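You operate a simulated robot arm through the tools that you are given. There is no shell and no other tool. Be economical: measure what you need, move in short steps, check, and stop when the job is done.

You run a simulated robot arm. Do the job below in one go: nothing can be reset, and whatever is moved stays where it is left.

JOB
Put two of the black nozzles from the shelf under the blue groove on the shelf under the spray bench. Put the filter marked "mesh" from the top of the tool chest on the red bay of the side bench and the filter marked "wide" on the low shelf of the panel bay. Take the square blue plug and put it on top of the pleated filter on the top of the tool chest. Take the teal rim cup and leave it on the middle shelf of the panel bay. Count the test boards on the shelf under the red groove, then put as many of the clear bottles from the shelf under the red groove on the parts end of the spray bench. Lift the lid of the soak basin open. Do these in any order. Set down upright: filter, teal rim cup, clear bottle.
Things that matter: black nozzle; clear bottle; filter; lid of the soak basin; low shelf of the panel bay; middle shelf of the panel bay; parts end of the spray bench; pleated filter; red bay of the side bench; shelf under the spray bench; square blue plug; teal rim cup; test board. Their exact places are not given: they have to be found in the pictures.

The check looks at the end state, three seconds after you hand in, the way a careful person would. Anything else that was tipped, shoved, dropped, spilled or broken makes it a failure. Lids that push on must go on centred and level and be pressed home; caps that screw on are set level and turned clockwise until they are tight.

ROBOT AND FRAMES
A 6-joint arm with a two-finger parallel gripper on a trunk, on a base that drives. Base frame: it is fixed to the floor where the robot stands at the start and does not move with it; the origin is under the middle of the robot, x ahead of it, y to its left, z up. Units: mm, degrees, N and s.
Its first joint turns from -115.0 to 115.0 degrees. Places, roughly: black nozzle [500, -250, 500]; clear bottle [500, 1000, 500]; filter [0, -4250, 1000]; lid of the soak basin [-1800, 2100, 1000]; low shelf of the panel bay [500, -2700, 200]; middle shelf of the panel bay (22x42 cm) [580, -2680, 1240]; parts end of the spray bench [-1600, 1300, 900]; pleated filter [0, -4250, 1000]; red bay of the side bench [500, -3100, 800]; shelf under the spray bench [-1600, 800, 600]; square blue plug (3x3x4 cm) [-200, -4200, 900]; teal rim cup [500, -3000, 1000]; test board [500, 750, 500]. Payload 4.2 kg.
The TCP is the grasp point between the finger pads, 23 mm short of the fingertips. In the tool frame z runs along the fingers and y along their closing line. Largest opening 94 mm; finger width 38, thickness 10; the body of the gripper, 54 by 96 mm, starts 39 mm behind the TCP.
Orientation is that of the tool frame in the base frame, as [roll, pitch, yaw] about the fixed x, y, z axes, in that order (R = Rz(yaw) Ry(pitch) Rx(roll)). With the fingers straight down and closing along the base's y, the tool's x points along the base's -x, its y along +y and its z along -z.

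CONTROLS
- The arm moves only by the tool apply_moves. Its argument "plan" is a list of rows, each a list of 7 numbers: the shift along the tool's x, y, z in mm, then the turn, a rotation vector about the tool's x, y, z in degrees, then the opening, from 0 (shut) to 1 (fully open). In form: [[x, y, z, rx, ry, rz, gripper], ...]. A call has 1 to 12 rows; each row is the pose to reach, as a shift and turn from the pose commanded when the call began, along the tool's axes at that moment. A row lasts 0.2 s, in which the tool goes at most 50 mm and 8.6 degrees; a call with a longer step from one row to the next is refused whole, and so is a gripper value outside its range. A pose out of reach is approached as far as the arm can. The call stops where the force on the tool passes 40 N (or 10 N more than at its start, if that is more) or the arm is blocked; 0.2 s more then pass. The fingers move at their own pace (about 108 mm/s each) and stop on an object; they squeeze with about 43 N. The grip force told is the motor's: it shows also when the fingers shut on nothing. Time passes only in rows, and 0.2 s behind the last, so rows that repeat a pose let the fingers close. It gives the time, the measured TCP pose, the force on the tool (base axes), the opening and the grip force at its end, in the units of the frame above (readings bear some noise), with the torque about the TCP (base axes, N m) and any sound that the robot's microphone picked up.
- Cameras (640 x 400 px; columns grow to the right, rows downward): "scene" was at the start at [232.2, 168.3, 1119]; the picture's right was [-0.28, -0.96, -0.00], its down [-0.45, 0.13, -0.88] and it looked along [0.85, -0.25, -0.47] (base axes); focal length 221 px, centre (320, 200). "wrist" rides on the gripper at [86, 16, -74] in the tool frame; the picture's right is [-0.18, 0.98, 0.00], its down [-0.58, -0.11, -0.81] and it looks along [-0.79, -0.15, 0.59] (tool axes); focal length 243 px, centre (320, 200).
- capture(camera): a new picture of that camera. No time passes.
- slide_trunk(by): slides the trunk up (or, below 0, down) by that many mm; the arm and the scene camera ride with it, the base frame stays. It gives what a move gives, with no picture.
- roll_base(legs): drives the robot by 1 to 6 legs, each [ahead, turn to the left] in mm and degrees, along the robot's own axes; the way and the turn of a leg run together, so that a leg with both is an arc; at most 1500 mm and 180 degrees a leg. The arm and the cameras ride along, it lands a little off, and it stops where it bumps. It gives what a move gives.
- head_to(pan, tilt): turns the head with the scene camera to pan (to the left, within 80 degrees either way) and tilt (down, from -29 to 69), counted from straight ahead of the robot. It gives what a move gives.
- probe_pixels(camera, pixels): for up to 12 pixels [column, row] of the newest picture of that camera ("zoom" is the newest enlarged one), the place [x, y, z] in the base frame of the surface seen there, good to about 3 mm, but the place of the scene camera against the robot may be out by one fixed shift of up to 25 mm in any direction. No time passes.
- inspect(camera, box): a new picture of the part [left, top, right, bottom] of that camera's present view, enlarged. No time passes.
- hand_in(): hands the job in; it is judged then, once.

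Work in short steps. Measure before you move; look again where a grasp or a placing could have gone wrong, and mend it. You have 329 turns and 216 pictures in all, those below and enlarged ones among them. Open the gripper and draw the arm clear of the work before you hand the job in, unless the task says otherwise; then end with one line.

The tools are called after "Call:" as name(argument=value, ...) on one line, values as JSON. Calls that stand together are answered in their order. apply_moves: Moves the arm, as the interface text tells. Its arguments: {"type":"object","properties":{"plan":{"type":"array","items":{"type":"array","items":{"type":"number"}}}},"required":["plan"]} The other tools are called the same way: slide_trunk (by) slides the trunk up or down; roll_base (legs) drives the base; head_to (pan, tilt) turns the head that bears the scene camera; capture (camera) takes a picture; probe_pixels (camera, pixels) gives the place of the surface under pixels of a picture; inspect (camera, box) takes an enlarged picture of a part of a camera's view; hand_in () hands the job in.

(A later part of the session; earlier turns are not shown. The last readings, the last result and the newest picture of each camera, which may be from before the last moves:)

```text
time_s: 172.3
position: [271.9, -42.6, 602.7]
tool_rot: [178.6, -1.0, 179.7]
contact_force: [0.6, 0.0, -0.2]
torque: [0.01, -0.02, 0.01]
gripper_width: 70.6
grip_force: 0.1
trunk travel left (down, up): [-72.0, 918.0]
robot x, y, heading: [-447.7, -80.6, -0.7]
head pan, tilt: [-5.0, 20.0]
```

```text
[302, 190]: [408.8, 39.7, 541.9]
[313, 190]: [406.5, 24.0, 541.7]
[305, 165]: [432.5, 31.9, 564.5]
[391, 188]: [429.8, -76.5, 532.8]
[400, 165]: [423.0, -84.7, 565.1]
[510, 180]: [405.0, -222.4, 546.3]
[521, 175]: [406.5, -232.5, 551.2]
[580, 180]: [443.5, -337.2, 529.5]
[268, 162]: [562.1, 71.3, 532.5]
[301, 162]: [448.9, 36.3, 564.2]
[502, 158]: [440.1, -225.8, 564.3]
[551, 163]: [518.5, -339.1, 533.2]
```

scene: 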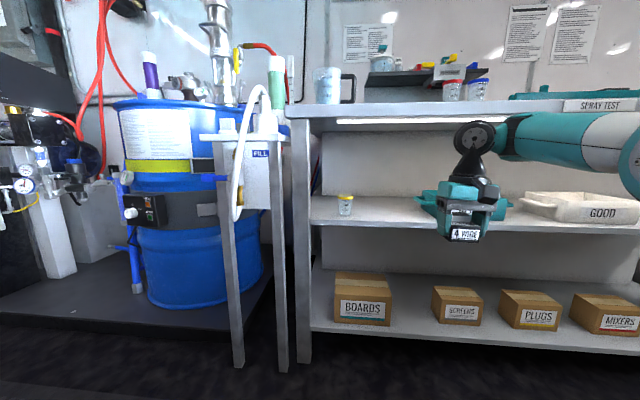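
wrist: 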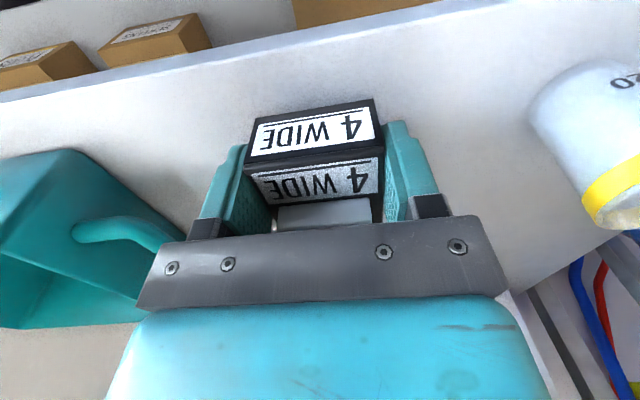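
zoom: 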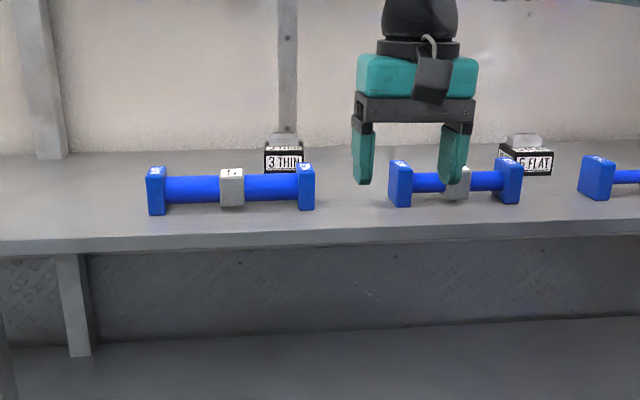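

"5 FLAT" lies just behind a 105 mm gap between spools (y −232…−337), better than THIN. I move to line up with that gap.

Call:
roll_base(legs=[[0, -89.4], [243, 0], [0, 90]])

Call:
head_to(pan=-5, tilt=20)

Call:
inspect(camera="scene", box=[220, 120, 420, 245])

```text
time_s: 181.7
position: [272.0, -283.3, 603.4]
tool_rot: [178.6, -1.0, 179.8]
contact_force: [0.3, -0.7, 0.7]
torque: [0.02, 0.01, -0.01]
gripper_width: 70.4
grip_force: 0.1
trunk travel left (down, up): [-72.0, 918.0]
robot x, y, heading: [-445.9, -324.2, -0.4]
head pan, tilt: [-5.0, 20.0]
```

```text
time_s: 182.2
position: [273.2, -283.9, 602.5]
tool_rot: [178.5, -1.0, 179.9]
contact_force: [0.3, 0.6, -0.1]
torque: [0.04, 0.01, -0.01]
gripper_width: 70.4
grip_force: 0.1
trunk travel left (down, up): [-72.0, 918.0]
robot x, y, heading: [-443.0, -323.4, -0.4]
head pan, tilt: [-5.0, 20.0]
```

```text
3.20 times, centred on (320, 182) of scene
```

zoom: 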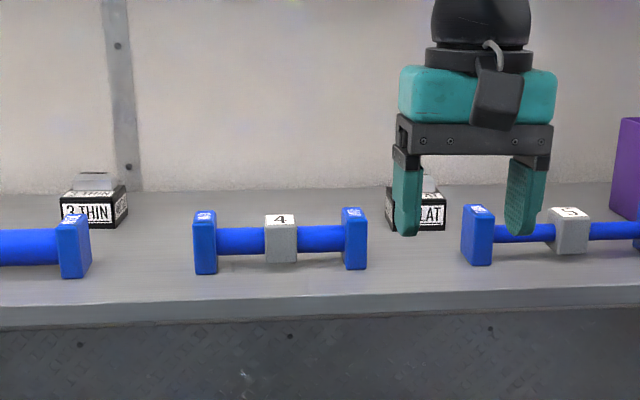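

I narrow the fingers, lower to z≈540 and drive through the gap to x≈478.

Call:
apply_moves(plan=[[0, 0, 0, 0, 0, 0, 0.4], [0, 0, 0, 0, 0, 0, 0.4]])

Call:
slide_trunk(by=-62)

Call:
roll_base(legs=[[205, 0]])

Call:
capture(camera="wrist")

Call:
inspect(camera="scene", box=[240, 100, 440, 225])

```text
time_s: 182.8
position: [273.7, -282.8, 602.9]
tool_rot: [178.6, -1.0, 180.0]
contact_force: [0.1, -0.3, -0.5]
torque: [0.01, -0.01, 0.02]
gripper_width: 37.8
grip_force: 0.1
trunk travel left (down, up): [-72.0, 918.0]
robot x, y, heading: [-447.9, -323.8, -0.2]
head pan, tilt: [-5.0, 20.0]
```

```text
time_s: 183.9
position: [272.7, -284.1, 541.9]
tool_rot: [178.6, -1.0, 179.8]
contact_force: [0.5, 0.2, -0.5]
torque: [-0.03, 0.04, 0.05]
gripper_width: 37.2
grip_force: 0.0
trunk travel left (down, up): [-10.0, 980.0]
robot x, y, heading: [-446.0, -325.0, -0.3]
head pan, tilt: [-5.0, 20.0]
```

```text
time_s: 185.5
position: [477.9, -284.6, 542.7]
tool_rot: [178.6, -1.0, -180.0]
contact_force: [-0.4, -0.1, -0.2]
torque: [0.01, 0.04, 0.0]
gripper_width: 37.6
grip_force: 0.0
trunk travel left (down, up): [-10.0, 980.0]
robot x, y, heading: [-237.6, -324.3, 0.0]
head pan, tilt: [-5.0, 20.0]
```

```text
155 pictures are left
```

wrist: 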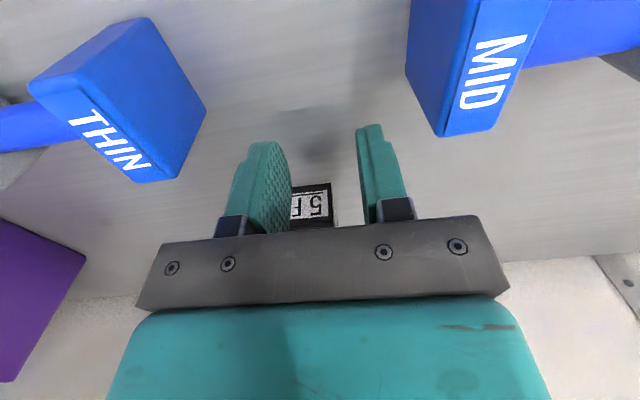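

```text
3.20 times, centred on (340, 162) of scene
```

zoom: 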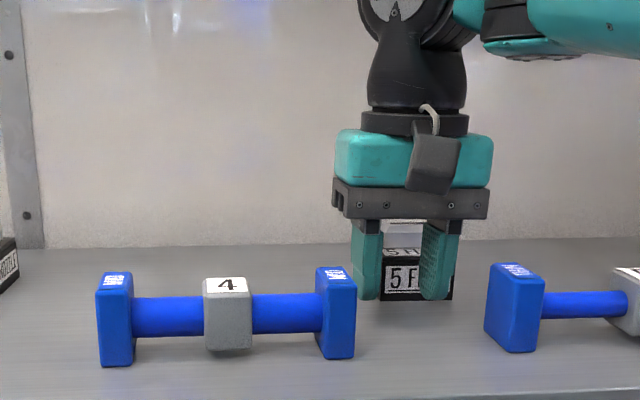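

Call:
probe_pixels(camera="zoom", pixels=[[384, 290], [410, 283], [447, 290], [452, 290]])

Call:
probe_pixels(camera="wrist", pixels=[[332, 190], [300, 192], [328, 205], [480, 120], [150, 170]])

```text
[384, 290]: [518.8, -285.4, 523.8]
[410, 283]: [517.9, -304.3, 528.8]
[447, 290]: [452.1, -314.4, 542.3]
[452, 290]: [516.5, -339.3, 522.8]
```

```text
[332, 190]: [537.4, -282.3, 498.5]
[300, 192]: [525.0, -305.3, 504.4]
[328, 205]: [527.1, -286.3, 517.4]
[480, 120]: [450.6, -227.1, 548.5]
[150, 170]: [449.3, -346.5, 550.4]
```

Nozzle face: y −285…−339, x≈525. I step in 10 mm, shift 28 mm right, open, then go in over it.

Call:
apply_moves(plan=[[-10, 0, 0, 0, 0, 0, 0.4], [-10, -28, 0, 0, 0, 0, 0.4], [-10, -28, 0, 0, 0, 0, 1], [-10, -28, 0, 0, 0, 0, 1], [-10, -28, 0, 0, 0, 0, 1]])

Call:
roll_base(legs=[[62, 0]])

Call:
capture(camera="wrist")

```text
time_s: 186.7
position: [490.3, -312.1, 541.2]
tool_rot: [178.7, -0.9, 180.0]
contact_force: [0.3, 0.4, -0.4]
torque: [-0.02, -0.02, 0.03]
gripper_width: 93.9
grip_force: 0.2
out of reach, approached as far as the arm can: row 1
trunk travel left (down, up): [-10.0, 980.0]
robot x, y, heading: [-237.0, -325.3, -0.1]
head pan, tilt: [-5.0, 20.0]
```

```text
time_s: 187.7
position: [552.9, -312.6, 541.0]
tool_rot: [178.6, -0.9, -180.0]
contact_force: [-0.4, 0.0, 1.0]
torque: [0.02, 0.0, -0.01]
gripper_width: 93.9
grip_force: 0.1
trunk travel left (down, up): [-10.0, 980.0]
robot x, y, heading: [-181.7, -327.0, 0.0]
head pan, tilt: [-5.0, 20.0]
```

```text
153 pictures are left
```

wrist: 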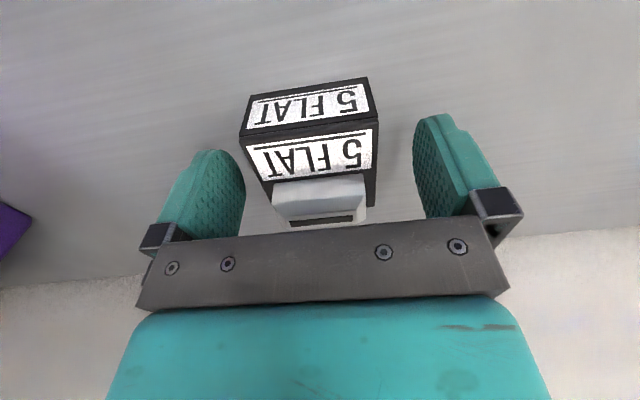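

Well centred; I go down ~9 mm, in 3 mm, and close.

Call:
slide_trunk(by=-9)

Call:
apply_moves(plan=[[-4, 0, 0, 0, 0, 0, 1], [-4, 0, 0, 0, 0, 0, 0.3], [-4, 0, 0, 0, 0, 0, 0.3], [-4, 0, 0, 0, 0, 0, 0.3]])

Call:
slide_trunk(by=25)

```text
time_s: 188.2
position: [552.2, -312.4, 531.4]
tool_rot: [178.6, -1.0, -180.0]
contact_force: [0.2, 0.2, 0.0]
torque: [-0.01, 0.03, 0.01]
gripper_width: 93.7
grip_force: 0.1
trunk travel left (down, up): [-1.0, 989.0]
robot x, y, heading: [-176.3, -320.7, -0.2]
head pan, tilt: [-5.0, 20.0]
```

```text
time_s: 189.2
position: [556.6, -314.1, 531.7]
tool_rot: [178.8, -0.8, 179.9]
contact_force: [1.2, -1.6, 1.4]
torque: [-0.15, -0.07, -0.03]
gripper_width: 57.4
grip_force: 43.1
trunk travel left (down, up): [-1.0, 989.0]
robot x, y, heading: [-174.2, -324.0, -0.5]
head pan, tilt: [-5.0, 20.0]
```

```text
time_s: 190.0
position: [556.1, -314.4, 554.9]
tool_rot: [178.8, -0.7, 179.9]
contact_force: [-0.5, 0.1, -1.0]
torque: [-0.02, 0.0, 0.02]
gripper_width: 57.6
grip_force: 43.1
trunk travel left (down, up): [-26.0, 964.0]
robot x, y, heading: [-172.2, -323.7, -0.2]
head pan, tilt: [-5.0, 20.0]
```

Gripped. I shift 28 mm left to the gap centre (y≈−287) and back out.

Call:
apply_moves(plan=[[0, 27, 0, 0, 0, 0, 0.3], [0, 27, 0, 0, 0, 0, 0.3]])

Call:
roll_base(legs=[[-280, 0]])

Call:
capture(camera="scene")

```text
time_s: 190.6
position: [562.7, -289.5, 554.7]
tool_rot: [179.7, -0.4, 180.0]
contact_force: [-0.2, 0.1, -1.8]
torque: [0.0, 0.0, -0.03]
gripper_width: 57.3
grip_force: 43.1
out of reach, approached as far as the arm can: row 1, 2
trunk travel left (down, up): [-26.0, 964.0]
robot x, y, heading: [-176.0, -324.7, -0.2]
head pan, tilt: [-5.0, 20.0]
```

```text
time_s: 192.5
position: [283.8, -290.1, 554.6]
tool_rot: [179.7, -0.4, 179.9]
contact_force: [0.0, 0.3, -0.7]
torque: [-0.02, -0.01, -0.01]
gripper_width: 57.5
grip_force: 43.6
trunk travel left (down, up): [-26.0, 964.0]
robot x, y, heading: [-456.8, -323.5, -0.3]
head pan, tilt: [-5.0, 20.0]
```

```text
152 pictures are left
```

scene: 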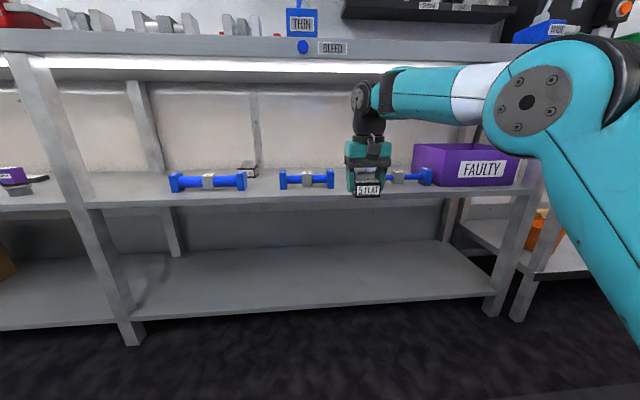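

Now carry it to the spray shelf, TCP aimed at y=300.

Call:
roll_base(legs=[[0, 90.3], [658, 0], [0, 90]])

Call:
slide_trunk(by=51)

Call:
roll_base(legs=[[150, 0]])

Call:
capture(camera="wrist")

```text
time_s: 203.9
position: [-1207.5, 275.7, 555.6]
tool_rot: [179.7, -0.4, 1.9]
contact_force: [0.0, -0.6, -1.4]
torque: [-0.01, -0.01, -0.06]
gripper_width: 57.4
grip_force: 42.9
trunk travel left (down, up): [-26.0, 964.0]
robot x, y, heading: [-473.1, 333.6, -178.4]
head pan, tilt: [-5.0, 20.0]
```

```text
time_s: 204.8
position: [-1207.7, 275.8, 606.2]
tool_rot: [179.7, -0.4, 2.0]
contact_force: [-0.5, 0.3, -0.7]
torque: [-0.03, -0.01, -0.01]
gripper_width: 57.5
grip_force: 42.6
trunk travel left (down, up): [-77.0, 913.0]
robot x, y, heading: [-469.1, 333.8, -178.2]
head pan, tilt: [-5.0, 20.0]
```

```text
time_s: 206.2
position: [-1359.3, 271.4, 604.9]
tool_rot: [179.6, -0.4, 1.9]
contact_force: [-0.2, -0.1, -0.3]
torque: [-0.02, -0.01, 0.01]
gripper_width: 57.4
grip_force: 42.9
trunk travel left (down, up): [-77.0, 913.0]
robot x, y, heading: [-622.6, 330.1, -178.4]
head pan, tilt: [-5.0, 20.0]
```

```text
151 pictures are left
```

wrist: 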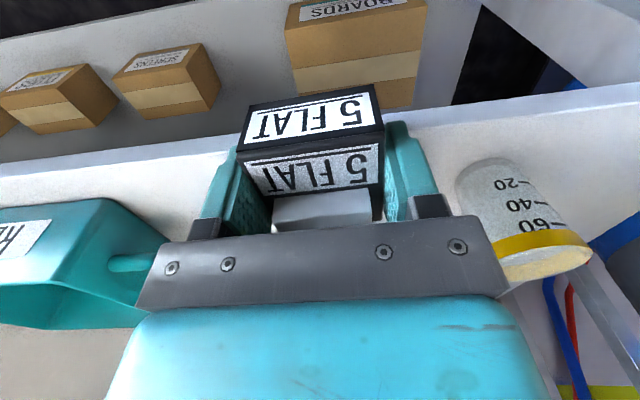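

I shift back to y≈300, drive 80 mm in and lower to touch.

Call:
apply_moves(plan=[[0, -28, 0, 0, 0, 0, 0.3], [0, -28, 0, 0, 0, 0, 0.3]])

Call:
roll_base(legs=[[82, 0]])

Call:
slide_trunk(by=-12)

Call:
slide_trunk(by=-4)

```text
time_s: 206.8
position: [-1360.5, 299.1, 607.0]
tool_rot: [179.8, -0.4, 1.9]
contact_force: [-0.3, 0.0, -0.6]
torque: [0.02, 0.01, 0.0]
gripper_width: 57.7
grip_force: 43.1
trunk travel left (down, up): [-77.0, 913.0]
robot x, y, heading: [-621.3, 328.8, -178.6]
head pan, tilt: [-5.0, 20.0]
```

```text
time_s: 207.8
position: [-1444.8, 295.7, 605.8]
tool_rot: [179.7, -0.4, 2.1]
contact_force: [0.1, 0.5, -0.9]
torque: [0.01, 0.01, 0.01]
gripper_width: 57.5
grip_force: 42.5
trunk travel left (down, up): [-77.0, 913.0]
robot x, y, heading: [-705.6, 330.3, -178.3]
head pan, tilt: [-5.0, 20.0]
```

```text
time_s: 208.4
position: [-1443.6, 295.9, 594.5]
tool_rot: [179.8, -0.4, 2.0]
contact_force: [1.0, -0.4, -1.5]
torque: [0.01, -0.02, -0.03]
gripper_width: 57.5
grip_force: 43.0
trunk travel left (down, up): [-65.0, 925.0]
robot x, y, heading: [-703.8, 326.5, -178.1]
head pan, tilt: [-5.0, 20.0]
```

```text
time_s: 209.0
position: [-1443.8, 295.5, 590.1]
tool_rot: [179.8, -0.4, 1.9]
contact_force: [0.0, 0.6, -1.7]
torque: [-0.02, -0.02, 0.0]
gripper_width: 57.3
grip_force: 43.4
trunk travel left (down, up): [-61.0, 929.0]
robot x, y, heading: [-707.8, 333.8, -178.3]
head pan, tilt: [-5.0, 20.0]
```

Call:
slide_trunk(by=-2)

Call:
apply_moves(plan=[[0, 0, 0, 0, 0, 0, 0.3]])

```text
time_s: 209.5
position: [-1444.4, 296.0, 590.2]
tool_rot: [179.7, -0.2, 2.1]
contact_force: [-1.1, 0.2, 12.2]
torque: [0.39, -0.28, 0.04]
gripper_width: 57.5
grip_force: 43.1
trunk travel left (down, up): [-59.0, 931.0]
robot x, y, heading: [-706.5, 330.9, -178.3]
head pan, tilt: [-5.0, 20.0]
```

```text
time_s: 209.9
position: [-1442.6, 296.1, 588.9]
tool_rot: [179.7, -0.2, 1.9]
contact_force: [-2.9, -0.1, 17.3]
torque: [0.56, -0.39, 0.08]
gripper_width: 57.7
grip_force: 43.2
trunk travel left (down, up): [-59.0, 931.0]
robot x, y, heading: [-701.6, 326.0, -178.2]
head pan, tilt: [-5.0, 20.0]
```

In contact. Release, lift and back out.

Call:
apply_moves(plan=[[0, 0, 0, 0, 0, 0, 0.75], [0, 0, 0, 0, 0, 0, 0.75], [0, 0, 0, 0, 0, 0, 0.75]])

Call:
slide_trunk(by=16)

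Call:
roll_base(legs=[[-260, 0]])

Call:
capture(camera="scene")

```text
time_s: 210.7
position: [-1444.6, 296.6, 588.1]
tool_rot: [179.7, -0.4, 2.0]
contact_force: [-0.1, 0.3, 0.1]
torque: [-0.03, -0.02, -0.02]
gripper_width: 70.8
grip_force: 0.1
trunk travel left (down, up): [-59.0, 931.0]
robot x, y, heading: [-705.1, 327.8, -178.0]
head pan, tilt: [-5.0, 20.0]
```

```text
time_s: 211.3
position: [-1442.8, 295.8, 605.0]
tool_rot: [179.7, -0.4, 2.1]
contact_force: [-0.5, 0.8, -0.2]
torque: [0.02, 0.0, -0.01]
gripper_width: 70.7
grip_force: 0.1
trunk travel left (down, up): [-75.0, 915.0]
robot x, y, heading: [-705.8, 327.7, -178.4]
head pan, tilt: [-5.0, 20.0]
```

```text
time_s: 213.2
position: [-1186.3, 303.2, 604.8]
tool_rot: [179.7, -0.4, 2.0]
contact_force: [-0.1, -0.3, 0.2]
torque: [0.02, -0.01, 0.0]
gripper_width: 70.8
grip_force: 0.0
trunk travel left (down, up): [-75.0, 915.0]
robot x, y, heading: [-449.0, 333.8, -178.0]
head pan, tilt: [-5.0, 20.0]
```

```text
150 pictures are left
```

scene: 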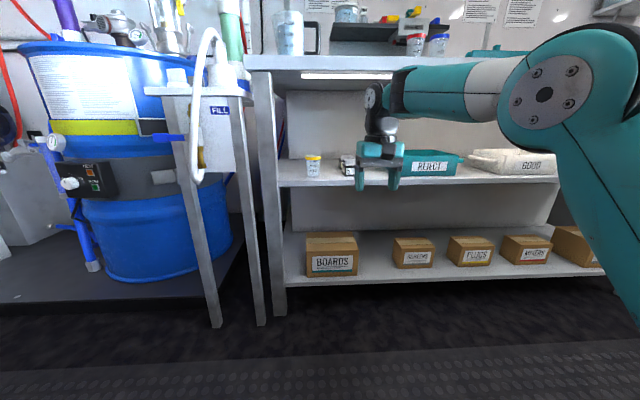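

Both nozzles placed. Next: the red-groove shelf; I drive to y≈900 and face it to count boards and bottles.

Call:
roll_base(legs=[[-30, 0], [0, -92], [566, 0], [0, -90]])

Call:
head_to(pan=5, tilt=15)

Call:
capture(camera="scene")

Call:
head_to(pan=40, tilt=15)

Call:
capture(camera="scene")

```text
time_s: 224.6
position: [317.8, 918.1, 604.6]
tool_rot: [179.8, -0.3, -179.2]
contact_force: [0.4, 0.2, 0.2]
torque: [-0.02, -0.02, 0.0]
gripper_width: 70.4
grip_force: 0.1
trunk travel left (down, up): [-75.0, 915.0]
robot x, y, heading: [-419.0, 904.0, 0.2]
head pan, tilt: [-5.0, 20.0]
```

```text
time_s: 225.3
position: [316.9, 917.9, 603.3]
tool_rot: [179.9, -0.3, -179.3]
contact_force: [-0.5, -0.4, 0.0]
torque: [0.0, 0.0, -0.02]
gripper_width: 70.6
grip_force: 0.0
trunk travel left (down, up): [-75.0, 915.0]
robot x, y, heading: [-424.2, 903.1, 0.7]
head pan, tilt: [5.0, 15.0]
```

```text
149 pictures are left
```

scene: 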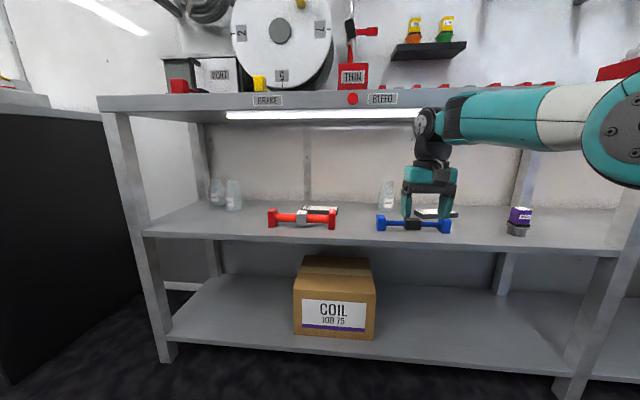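

```text
time_s: 226.3
position: [317.4, 918.7, 605.1]
tool_rot: [179.7, -0.4, -179.3]
contact_force: [0.1, -0.4, 0.2]
torque: [-0.02, -0.01, 0.01]
gripper_width: 70.6
grip_force: 0.1
trunk travel left (down, up): [-75.0, 915.0]
robot x, y, heading: [-423.7, 905.9, 0.3]
head pan, tilt: [40.0, 15.0]
```

```text
148 pictures are left
```

scene: 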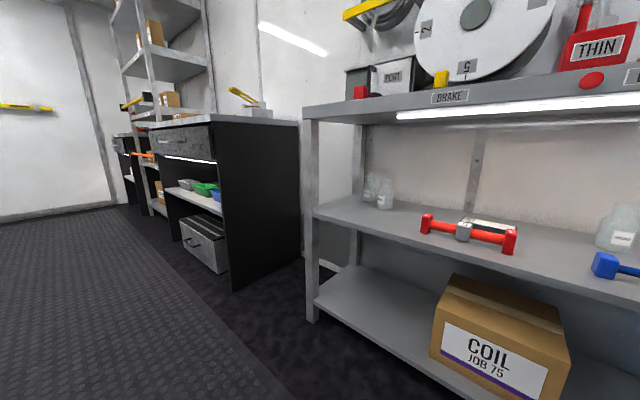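

Three bottles here. I enlarge to count boards carefully.

Call:
inspect(camera="scene", box=[340, 150, 640, 310])

Call:
head_to(pan=5, tilt=15)

Call:
inspect(camera="scene", box=[200, 150, 560, 260])

```text
2.13 times, centred on (490, 230) of scene
```

zoom: 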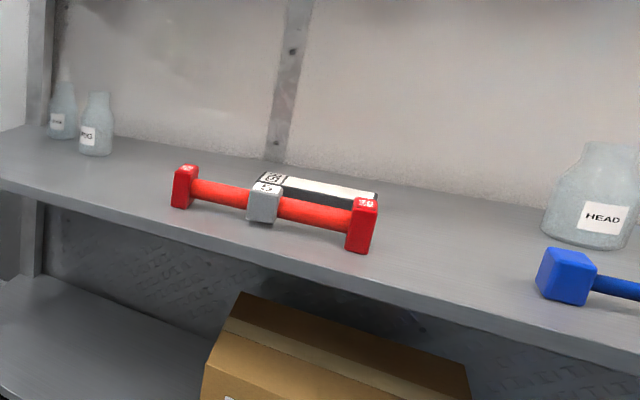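

```text
time_s: 227.3
position: [316.3, 919.8, 604.2]
tool_rot: [179.8, -0.4, -179.3]
contact_force: [0.2, -0.2, -0.7]
torque: [0.0, 0.02, -0.01]
gripper_width: 70.5
grip_force: 0.0
trunk travel left (down, up): [-75.0, 915.0]
robot x, y, heading: [-418.6, 907.9, 0.4]
head pan, tilt: [5.0, 15.0]
```

```text
1.78 times, centred on (380, 205) of scene
```

zoom: 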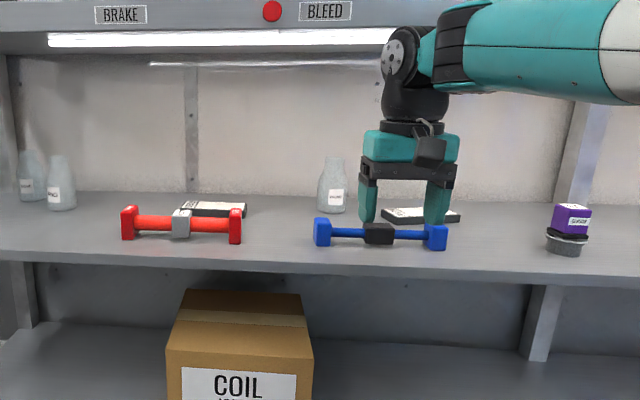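

Two boards, so two bottles. I probe the bottle dimensions and rail clearance.

Call:
inspect(camera="scene", box=[340, 80, 500, 240])

Call:
probe_pixels(camera="zoom", pixels=[[165, 258], [185, 258], [185, 265], [155, 310], [213, 310], [185, 330], [165, 285], [200, 285], [215, 355], [190, 368]])

```text
2.50 times, centred on (420, 160) of scene
```

zoom: 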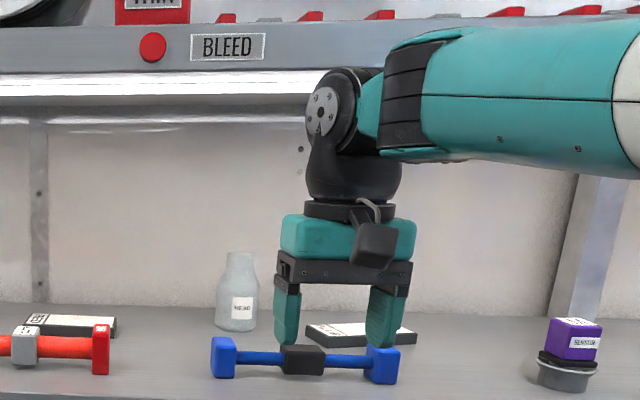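

```text
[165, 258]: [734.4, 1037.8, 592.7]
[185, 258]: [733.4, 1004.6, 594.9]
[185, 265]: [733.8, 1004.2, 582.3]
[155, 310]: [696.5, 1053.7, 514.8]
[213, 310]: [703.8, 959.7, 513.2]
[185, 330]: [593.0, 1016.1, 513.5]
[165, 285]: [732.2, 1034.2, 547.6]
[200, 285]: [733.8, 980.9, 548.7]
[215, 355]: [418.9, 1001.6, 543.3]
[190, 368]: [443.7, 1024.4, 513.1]
```

Call:
probe_pixels(camera="zoom", pixels=[[241, 254], [241, 258], [229, 262], [253, 262], [220, 310], [256, 310], [238, 310], [238, 327], [335, 335], [390, 365], [340, 95], [200, 102]])

```text
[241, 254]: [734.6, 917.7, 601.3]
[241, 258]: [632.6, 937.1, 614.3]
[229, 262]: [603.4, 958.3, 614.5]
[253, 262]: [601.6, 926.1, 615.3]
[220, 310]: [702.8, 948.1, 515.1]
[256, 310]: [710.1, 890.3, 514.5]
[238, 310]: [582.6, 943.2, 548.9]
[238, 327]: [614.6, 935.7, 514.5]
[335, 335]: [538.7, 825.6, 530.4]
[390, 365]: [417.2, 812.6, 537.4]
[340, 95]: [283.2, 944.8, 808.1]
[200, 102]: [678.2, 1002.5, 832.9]
```

Call:
probe_pixels(camera="zoom", pixels=[[220, 66], [220, 71], [220, 76], [220, 80], [220, 86], [220, 92], [220, 97], [220, 101], [322, 72], [340, 69], [400, 45], [450, 40]])

Call:
capture(camera="wrist")

```text
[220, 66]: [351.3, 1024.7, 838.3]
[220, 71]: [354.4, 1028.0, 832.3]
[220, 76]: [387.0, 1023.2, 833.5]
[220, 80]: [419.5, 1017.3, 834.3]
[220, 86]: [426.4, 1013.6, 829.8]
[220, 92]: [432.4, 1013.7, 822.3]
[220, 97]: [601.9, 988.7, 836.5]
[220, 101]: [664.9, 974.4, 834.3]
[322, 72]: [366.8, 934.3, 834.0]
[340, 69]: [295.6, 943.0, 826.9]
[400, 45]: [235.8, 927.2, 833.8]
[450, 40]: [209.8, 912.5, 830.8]
```

```text
144 pictures are left
```

wrist: 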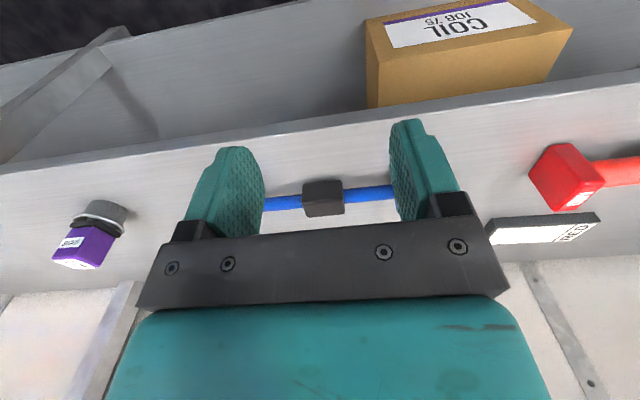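

Headroom: slab underside ≈819, light strip ≈804, so TCP must stay ≤ ~580 while going in; bottle top ≈606. I line up at y=941, z≈577 with open fingers and drive in part way.

Call:
apply_moves(plan=[[0, 22, 0, 0, 0, 0, 1], [0, 22, 0, 0, 0, 0, 1]])

Call:
slide_trunk(by=-28)

Call:
roll_base(legs=[[190, 0]])

Call:
capture(camera="wrist")

Call:
inspect(camera="scene", box=[300, 80, 500, 240])

```text
time_s: 227.9
position: [316.5, 941.5, 604.2]
tool_rot: [179.8, -0.5, -179.4]
contact_force: [-0.2, -0.5, 0.4]
torque: [-0.03, -0.01, 0.02]
gripper_width: 94.4
grip_force: 0.1
trunk travel left (down, up): [-75.0, 915.0]
robot x, y, heading: [-422.0, 904.3, 0.2]
head pan, tilt: [5.0, 15.0]
```

```text
time_s: 228.6
position: [316.3, 940.7, 576.6]
tool_rot: [179.9, -0.4, -179.3]
contact_force: [-0.2, -0.8, 0.9]
torque: [0.01, 0.03, -0.02]
gripper_width: 94.1
grip_force: 0.1
trunk travel left (down, up): [-47.0, 943.0]
robot x, y, heading: [-421.7, 901.7, 0.3]
head pan, tilt: [5.0, 15.0]
```

```text
time_s: 230.2
position: [507.8, 941.7, 577.1]
tool_rot: [179.8, -0.3, -179.5]
contact_force: [0.1, 0.3, -0.4]
torque: [0.0, 0.0, -0.01]
gripper_width: 93.8
grip_force: 0.0
trunk travel left (down, up): [-47.0, 943.0]
robot x, y, heading: [-233.6, 905.4, 0.6]
head pan, tilt: [5.0, 15.0]
```

```text
143 pictures are left
```

wrist: 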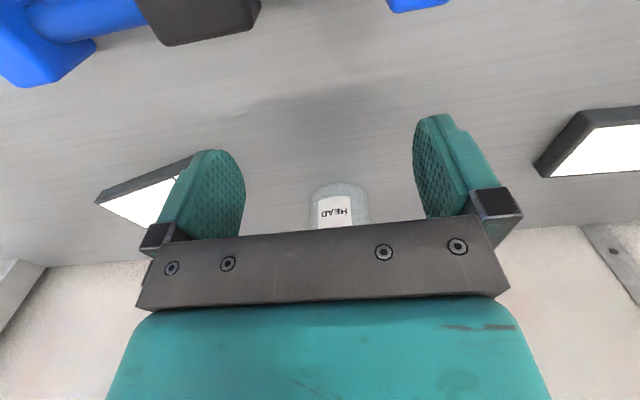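

```text
2.50 times, centred on (400, 160) of scene
```

zoom: 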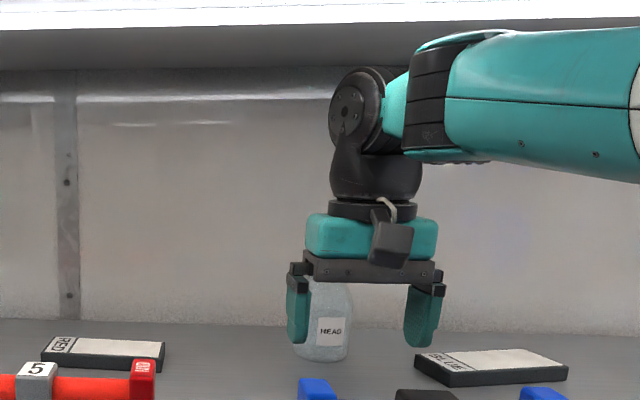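

Call:
probe_pixels(camera="wrist", pixels=[[314, 200], [338, 185], [340, 192], [363, 195], [320, 220], [358, 218], [368, 215], [312, 215], [150, 190], [560, 160]])

Call:
probe_pixels(camera="zoom", pixels=[[313, 335], [349, 335], [330, 350], [330, 300], [300, 350], [322, 290], [340, 290]])

```text
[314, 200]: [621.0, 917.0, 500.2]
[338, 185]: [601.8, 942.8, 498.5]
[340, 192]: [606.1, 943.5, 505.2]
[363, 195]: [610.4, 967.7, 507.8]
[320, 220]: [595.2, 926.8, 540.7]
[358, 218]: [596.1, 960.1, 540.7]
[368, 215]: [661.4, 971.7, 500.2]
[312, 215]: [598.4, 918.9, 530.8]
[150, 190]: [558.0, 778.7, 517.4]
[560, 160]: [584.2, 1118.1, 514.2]
```

```text
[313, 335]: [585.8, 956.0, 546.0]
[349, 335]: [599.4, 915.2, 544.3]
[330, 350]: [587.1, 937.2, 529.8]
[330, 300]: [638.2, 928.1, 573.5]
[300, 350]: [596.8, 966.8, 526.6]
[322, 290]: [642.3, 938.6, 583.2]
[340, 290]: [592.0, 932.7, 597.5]
```

Bottle ≈55 mm wide, centre about [617, 943]. I drive in 109 mm so it stands between the fingers.

Call:
roll_base(legs=[[108, 0]])

Call:
capture(camera="wrist")

Call:
inspect(camera="scene", box=[300, 80, 500, 240])

```text
time_s: 231.4
position: [614.7, 943.4, 577.0]
tool_rot: [179.9, -0.4, -179.4]
contact_force: [0.1, 0.4, 0.2]
torque: [-0.05, 0.03, 0.01]
gripper_width: 94.0
grip_force: 0.1
trunk travel left (down, up): [-47.0, 943.0]
robot x, y, heading: [-126.2, 906.8, 0.1]
head pan, tilt: [5.0, 15.0]
```

```text
141 pictures are left
```

wrist: 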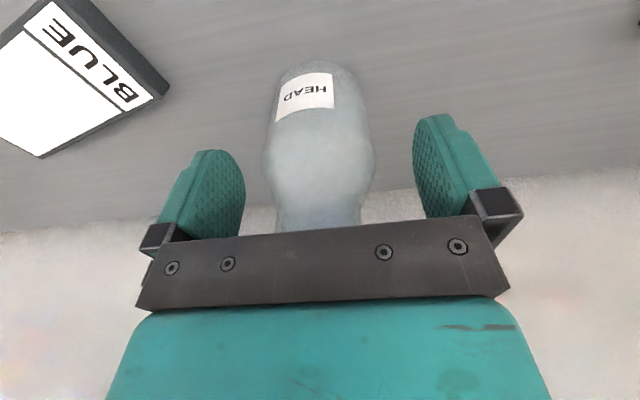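

```text
2.50 times, centred on (400, 160) of scene
```

zoom: 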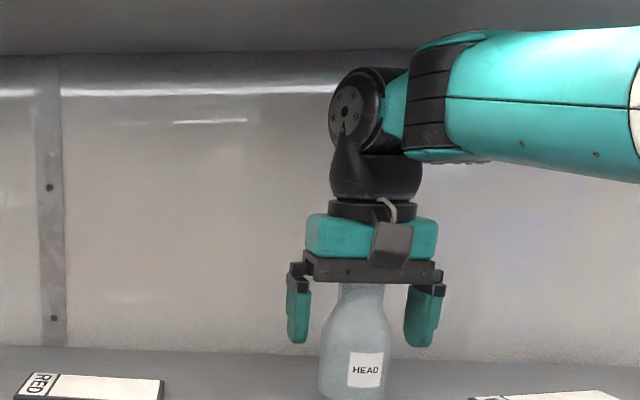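

Call:
probe_pixels(camera="wrist", pixels=[[320, 150], [320, 175], [320, 195], [320, 215], [270, 155], [370, 155], [320, 120], [318, 228]])

Call:
probe_pixels(camera="zoom", pixels=[[362, 288], [362, 300], [362, 315], [362, 330], [362, 345]])

```text
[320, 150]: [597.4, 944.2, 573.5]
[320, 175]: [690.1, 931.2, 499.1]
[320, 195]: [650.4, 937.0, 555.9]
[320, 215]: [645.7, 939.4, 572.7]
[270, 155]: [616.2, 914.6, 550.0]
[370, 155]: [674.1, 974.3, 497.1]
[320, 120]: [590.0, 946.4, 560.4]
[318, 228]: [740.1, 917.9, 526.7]
```

```text
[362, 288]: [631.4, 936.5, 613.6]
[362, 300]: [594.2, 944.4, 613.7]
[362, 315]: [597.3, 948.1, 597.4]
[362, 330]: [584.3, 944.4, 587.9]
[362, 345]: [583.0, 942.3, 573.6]
```

Body is straight up to about z 565, so the tips hold it. I lower 5 mm and close gently.

Call:
slide_trunk(by=-5)

Call:
apply_moves(plan=[[0, 0, 0, 0, 0, 0, 0.7], [0, 0, 0, 0, 0, 0, 0.4], [0, 0, 0, 0, 0, 0, 0.3], [0, 0, 0, 0, 0, 0, 0.3], [0, 0, 0, 0, 0, 0, 0.3]])

Call:
capture(camera="wrist")

```text
time_s: 231.9
position: [615.1, 943.2, 573.2]
tool_rot: [179.8, -0.4, -179.5]
contact_force: [0.2, -0.4, -0.1]
torque: [-0.05, 0.02, 0.01]
gripper_width: 94.1
grip_force: 0.0
trunk travel left (down, up): [-42.0, 948.0]
robot x, y, heading: [-125.6, 904.6, 0.3]
head pan, tilt: [5.0, 15.0]
```

```text
time_s: 233.1
position: [615.4, 942.5, 572.2]
tool_rot: [179.8, -0.5, -179.5]
contact_force: [0.2, -0.1, 0.6]
torque: [0.0, -0.01, 0.01]
gripper_width: 58.9
grip_force: 43.2
trunk travel left (down, up): [-42.0, 948.0]
robot x, y, heading: [-128.2, 903.4, 0.4]
head pan, tilt: [5.0, 15.0]
```

```text
139 pictures are left
```

wrist: 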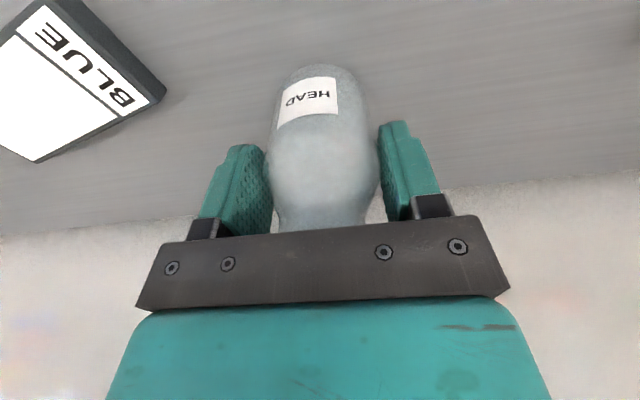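

Held (58.9 mm). The blue spool is in front, so I need the gap between blue and red spools; I lift 7 mm and measure the gap.

Call:
slide_trunk(by=7)

Call:
head_to(pan=20, tilt=30)

Call:
capture(camera="scene")

```text
time_s: 233.7
position: [615.3, 942.4, 579.0]
tool_rot: [179.8, -0.5, -179.4]
contact_force: [0.6, -0.2, -0.6]
torque: [-0.02, -0.02, -0.02]
gripper_width: 58.7
grip_force: 43.1
trunk travel left (down, up): [-49.0, 941.0]
robot x, y, heading: [-118.6, 905.8, 0.3]
head pan, tilt: [5.0, 15.0]
```

```text
time_s: 234.4
position: [614.9, 942.8, 578.8]
tool_rot: [179.8, -0.4, -179.4]
contact_force: [0.1, -0.3, -0.3]
torque: [-0.01, 0.0, 0.03]
gripper_width: 58.4
grip_force: 42.4
trunk travel left (down, up): [-49.0, 941.0]
robot x, y, heading: [-122.9, 902.7, 0.4]
head pan, tilt: [20.0, 30.0]
```

```text
138 pictures are left
```

scene: 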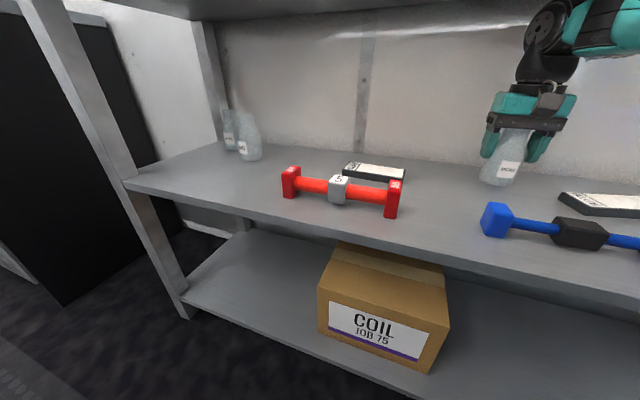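

Call:
probe_pixels(camera="scene", pixels=[[399, 205], [395, 183], [484, 220], [490, 207], [560, 202], [403, 175], [345, 172], [498, 184], [519, 176], [250, 155], [230, 145], [262, 150]])

```text
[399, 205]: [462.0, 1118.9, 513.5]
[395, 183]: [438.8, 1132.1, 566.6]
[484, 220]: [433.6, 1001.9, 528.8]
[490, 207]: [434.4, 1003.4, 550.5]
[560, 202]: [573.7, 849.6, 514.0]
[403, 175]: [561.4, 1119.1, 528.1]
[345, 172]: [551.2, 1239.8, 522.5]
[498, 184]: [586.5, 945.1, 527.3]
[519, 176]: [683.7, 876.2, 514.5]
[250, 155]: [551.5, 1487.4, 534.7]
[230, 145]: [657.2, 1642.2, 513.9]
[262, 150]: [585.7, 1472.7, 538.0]
```

Corridor y 1004–1122, centre 1063. I swing the arm there, then back straight out.

Call:
apply_moves(plan=[[0, 20, 0, 0, 0, 0, 0.3], [0, 40, 0, 0, 0, 0, 0.3], [0, 60, 0, 0, 0, 0, 0.3], [0, 80, 0, 0, 0, 0, 0.3], [0, 100, 0, 0, 0, 0, 0.3], [0, 120, 0, 0, 0, 0, 0.3]])

Call:
capture(camera="scene")

```text
time_s: 235.8
position: [612.7, 1061.9, 579.7]
tool_rot: [179.7, -0.4, -179.4]
contact_force: [0.3, 1.3, -0.5]
torque: [-0.02, 0.01, 0.02]
gripper_width: 58.7
grip_force: 43.0
trunk travel left (down, up): [-49.0, 941.0]
robot x, y, heading: [-125.5, 903.8, 0.3]
head pan, tilt: [20.0, 30.0]
```

```text
137 pictures are left
```

scene: 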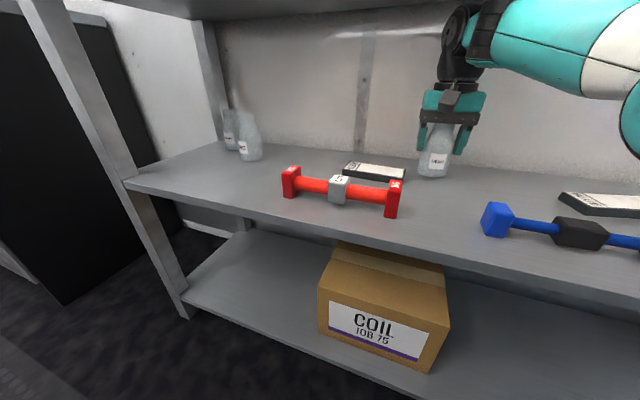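

The bottle is in line with the gap. Back out slowly in two legs.

Call:
roll_base(legs=[[-130, 0]])

Call:
capture(camera="scene")

```text
time_s: 237.1
position: [480.9, 1059.2, 579.7]
tool_rot: [179.7, -0.3, -179.4]
contact_force: [0.5, -0.8, 0.1]
torque: [-0.02, 0.03, -0.02]
gripper_width: 58.7
grip_force: 43.1
trunk travel left (down, up): [-49.0, 941.0]
robot x, y, heading: [-257.0, 902.6, 0.2]
head pan, tilt: [20.0, 30.0]
```

```text
136 pictures are left
```

scene: 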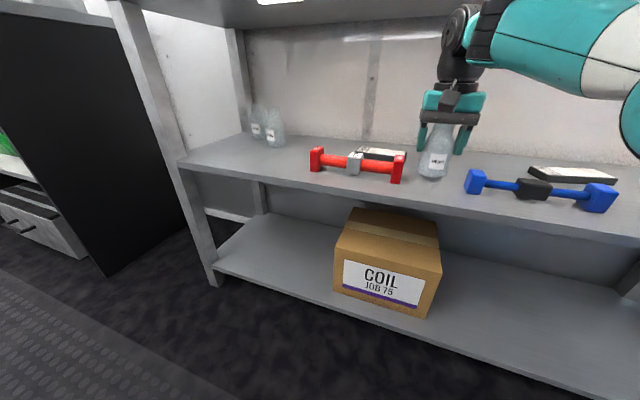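

Call:
roll_base(legs=[[-240, 0]])

Call:
slide_trunk(by=100)

Call:
capture(camera="wrist")

```text
time_s: 238.9
position: [241.6, 1058.9, 579.5]
tool_rot: [179.8, -0.4, -179.4]
contact_force: [-0.3, -0.1, -0.9]
torque: [0.01, 0.02, -0.02]
gripper_width: 58.7
grip_force: 42.7
trunk travel left (down, up): [-49.0, 941.0]
robot x, y, heading: [-498.0, 906.4, 0.5]
head pan, tilt: [20.0, 30.0]
```

```text
time_s: 240.2
position: [241.2, 1059.8, 679.3]
tool_rot: [179.9, -0.5, -179.4]
contact_force: [0.0, -0.2, -0.5]
torque: [-0.03, -0.03, -0.01]
gripper_width: 58.7
grip_force: 43.6
trunk travel left (down, up): [-149.0, 841.0]
robot x, y, heading: [-496.5, 900.3, 0.4]
head pan, tilt: [20.0, 30.0]
```

```text
135 pictures are left
```

wrist: 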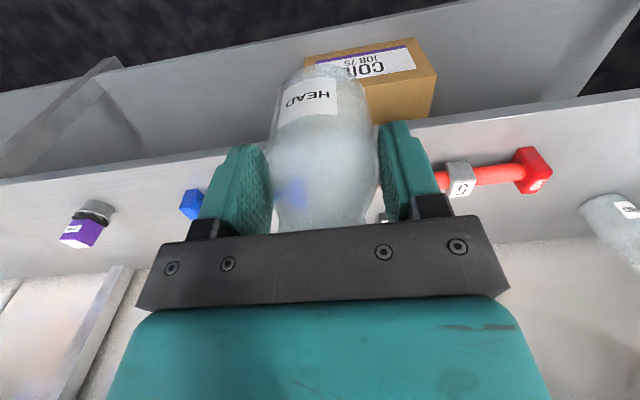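

Bottle is held firm. I re-centre the arm, raise the trunk and drive to the parts end of the spray bench.

Call:
apply_moves(plan=[[0, -30, 0, 0, 0, 0, 0.3], [0, -60, 0, 0, 0, 0, 0.3], [0, -90, 0, 0, 0, 0, 0.3], [0, -120, 0, 0, 0, 0, 0.3]])

Call:
slide_trunk(by=400)

Call:
slide_trunk(by=40)

Call:
roll_base(legs=[[0, 89.6], [405, 0], [0, 90]])

Call:
head_to(pan=0, tilt=35)

Call:
capture(camera="scene")

```text
time_s: 241.2
position: [242.1, 937.7, 679.3]
tool_rot: [179.8, -0.4, -179.4]
contact_force: [-0.5, -0.7, -1.1]
torque: [-0.02, -0.02, -0.01]
gripper_width: 58.4
grip_force: 42.9
trunk travel left (down, up): [-149.0, 841.0]
robot x, y, heading: [-497.8, 905.3, 0.1]
head pan, tilt: [20.0, 30.0]
```

```text
time_s: 245.1
position: [243.2, 938.0, 1079.0]
tool_rot: [179.7, -0.3, -179.4]
contact_force: [-0.4, -0.3, -0.2]
torque: [0.01, -0.01, 0.03]
gripper_width: 58.8
grip_force: 42.9
trunk travel left (down, up): [-549.0, 441.0]
robot x, y, heading: [-496.6, 905.2, 0.5]
head pan, tilt: [20.0, 30.0]
```

```text
time_s: 245.9
position: [241.5, 938.9, 1117.7]
tool_rot: [179.8, -0.4, -179.4]
contact_force: [0.6, 0.3, -0.8]
torque: [0.0, -0.03, 0.01]
gripper_width: 58.7
grip_force: 42.9
trunk travel left (down, up): [-589.0, 401.0]
robot x, y, heading: [-493.7, 900.8, 0.2]
head pan, tilt: [20.0, 30.0]
```

```text
time_s: 256.1
position: [-1237.2, 1278.4, 1118.9]
tool_rot: [179.7, -0.3, 0.7]
contact_force: [-0.5, -0.4, 0.1]
torque: [-0.02, 0.01, 0.04]
gripper_width: 58.8
grip_force: 43.3
trunk travel left (down, up): [-589.0, 401.0]
robot x, y, heading: [-500.1, 1316.0, -179.7]
head pan, tilt: [20.0, 30.0]
```

```text
time_s: 256.9
position: [-1237.0, 1277.8, 1118.4]
tool_rot: [179.8, -0.4, 0.7]
contact_force: [-0.5, 0.2, -0.6]
torque: [-0.01, -0.02, -0.01]
gripper_width: 58.3
grip_force: 43.0
trunk travel left (down, up): [-589.0, 401.0]
robot x, y, heading: [-499.4, 1316.0, -179.5]
head pan, tilt: [0.0, 35.0]
```

```text
134 pictures are left
```

scene: 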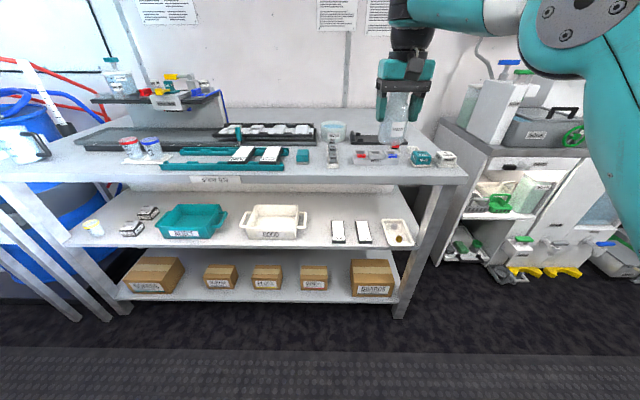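

Call:
inspect(camera="scene", box=[290, 100, 480, 195])

Call:
probe_pixels(camera="zoom", pixels=[[215, 125], [215, 145], [250, 145], [290, 150], [330, 150], [380, 150], [215, 185], [310, 170], [345, 165], [180, 150], [350, 120], [440, 165]])

```text
3.37 times, centred on (385, 148) of scene
```

zoom: 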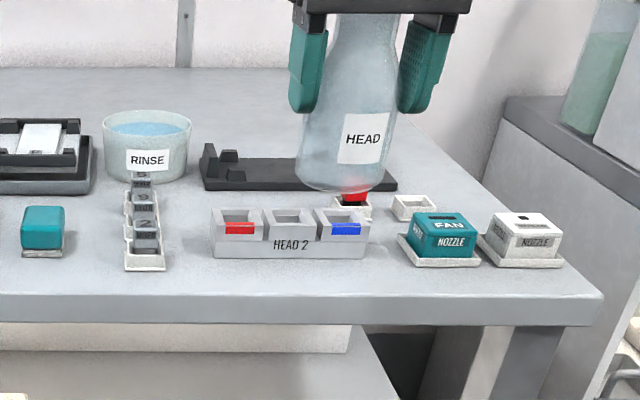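

```text
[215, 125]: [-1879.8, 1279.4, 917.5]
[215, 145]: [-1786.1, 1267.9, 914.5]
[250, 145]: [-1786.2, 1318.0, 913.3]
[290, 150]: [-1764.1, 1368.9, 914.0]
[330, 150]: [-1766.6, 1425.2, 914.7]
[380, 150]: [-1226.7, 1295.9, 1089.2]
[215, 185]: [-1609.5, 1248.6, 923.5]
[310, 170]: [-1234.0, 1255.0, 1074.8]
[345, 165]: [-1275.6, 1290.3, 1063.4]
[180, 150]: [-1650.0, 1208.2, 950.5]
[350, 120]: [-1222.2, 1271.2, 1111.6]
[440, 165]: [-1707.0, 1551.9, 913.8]
```

Call:
probe_pixels(camera="zoom", pixels=[[240, 197], [240, 203], [240, 209], [190, 200], [190, 220], [285, 193], [285, 203], [205, 190], [300, 190], [100, 220], [90, 250], [395, 200]])

```text
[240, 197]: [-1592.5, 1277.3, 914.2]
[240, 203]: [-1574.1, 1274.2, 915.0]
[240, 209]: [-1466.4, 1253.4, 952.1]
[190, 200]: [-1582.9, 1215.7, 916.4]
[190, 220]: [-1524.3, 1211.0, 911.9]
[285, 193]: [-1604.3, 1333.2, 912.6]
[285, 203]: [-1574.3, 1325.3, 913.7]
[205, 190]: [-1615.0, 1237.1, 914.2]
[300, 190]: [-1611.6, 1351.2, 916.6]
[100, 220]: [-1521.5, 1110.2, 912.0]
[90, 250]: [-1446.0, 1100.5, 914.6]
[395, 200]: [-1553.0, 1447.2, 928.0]
```

Free strip: x −1613…−1475, y 1200…1390. I aim bottle 1 at (−1545, 1330): shift the arm and drive in above it.

Call:
apply_moves(plan=[[0, -26, 0, 0, 0, 0, 0.3], [0, -52, 0, 0, 0, 0, 0.3], [0, -52, 0, 0, 0, 0, 0.3]])

Call:
roll_base(legs=[[307, 0]])

Call:
capture(camera="wrist")

Call:
capture(camera="scene")

```text
time_s: 257.7
position: [-1237.1, 1331.1, 1117.1]
tool_rot: [179.8, -0.4, 0.7]
contact_force: [-0.2, -0.1, -0.3]
torque: [0.03, 0.0, 0.03]
gripper_width: 58.6
grip_force: 43.4
trunk travel left (down, up): [-589.0, 401.0]
robot x, y, heading: [-497.1, 1314.5, -179.3]
head pan, tilt: [0.0, 35.0]
```

```text
time_s: 259.8
position: [-1543.8, 1332.5, 1118.1]
tool_rot: [179.7, -0.3, 0.5]
contact_force: [-0.2, 0.0, -0.6]
torque: [-0.03, 0.0, -0.04]
gripper_width: 58.5
grip_force: 43.0
trunk travel left (down, up): [-589.0, 401.0]
robot x, y, heading: [-807.6, 1315.5, -180.0]
head pan, tilt: [0.0, 35.0]
```

```text
132 pictures are left
```

wrist: 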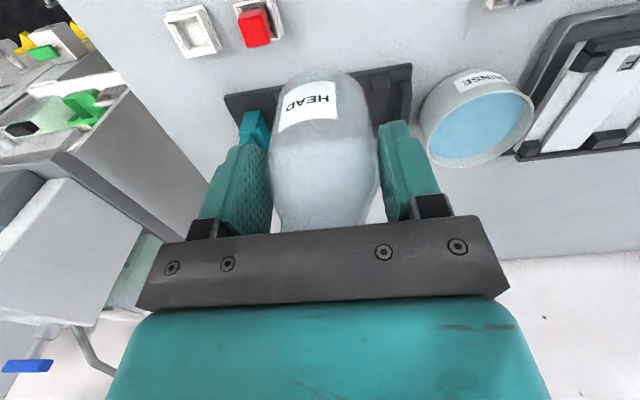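

```text
131 pictures are left
```

scene: 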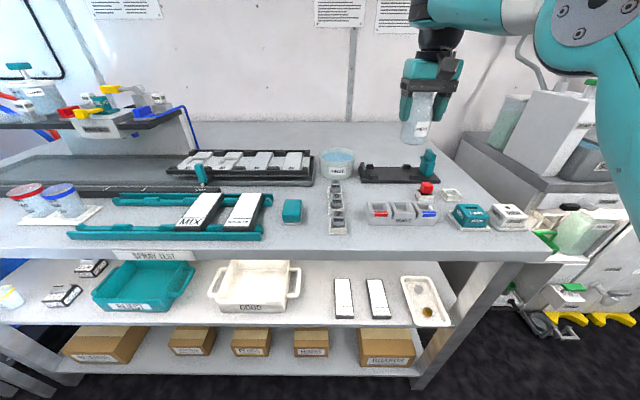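

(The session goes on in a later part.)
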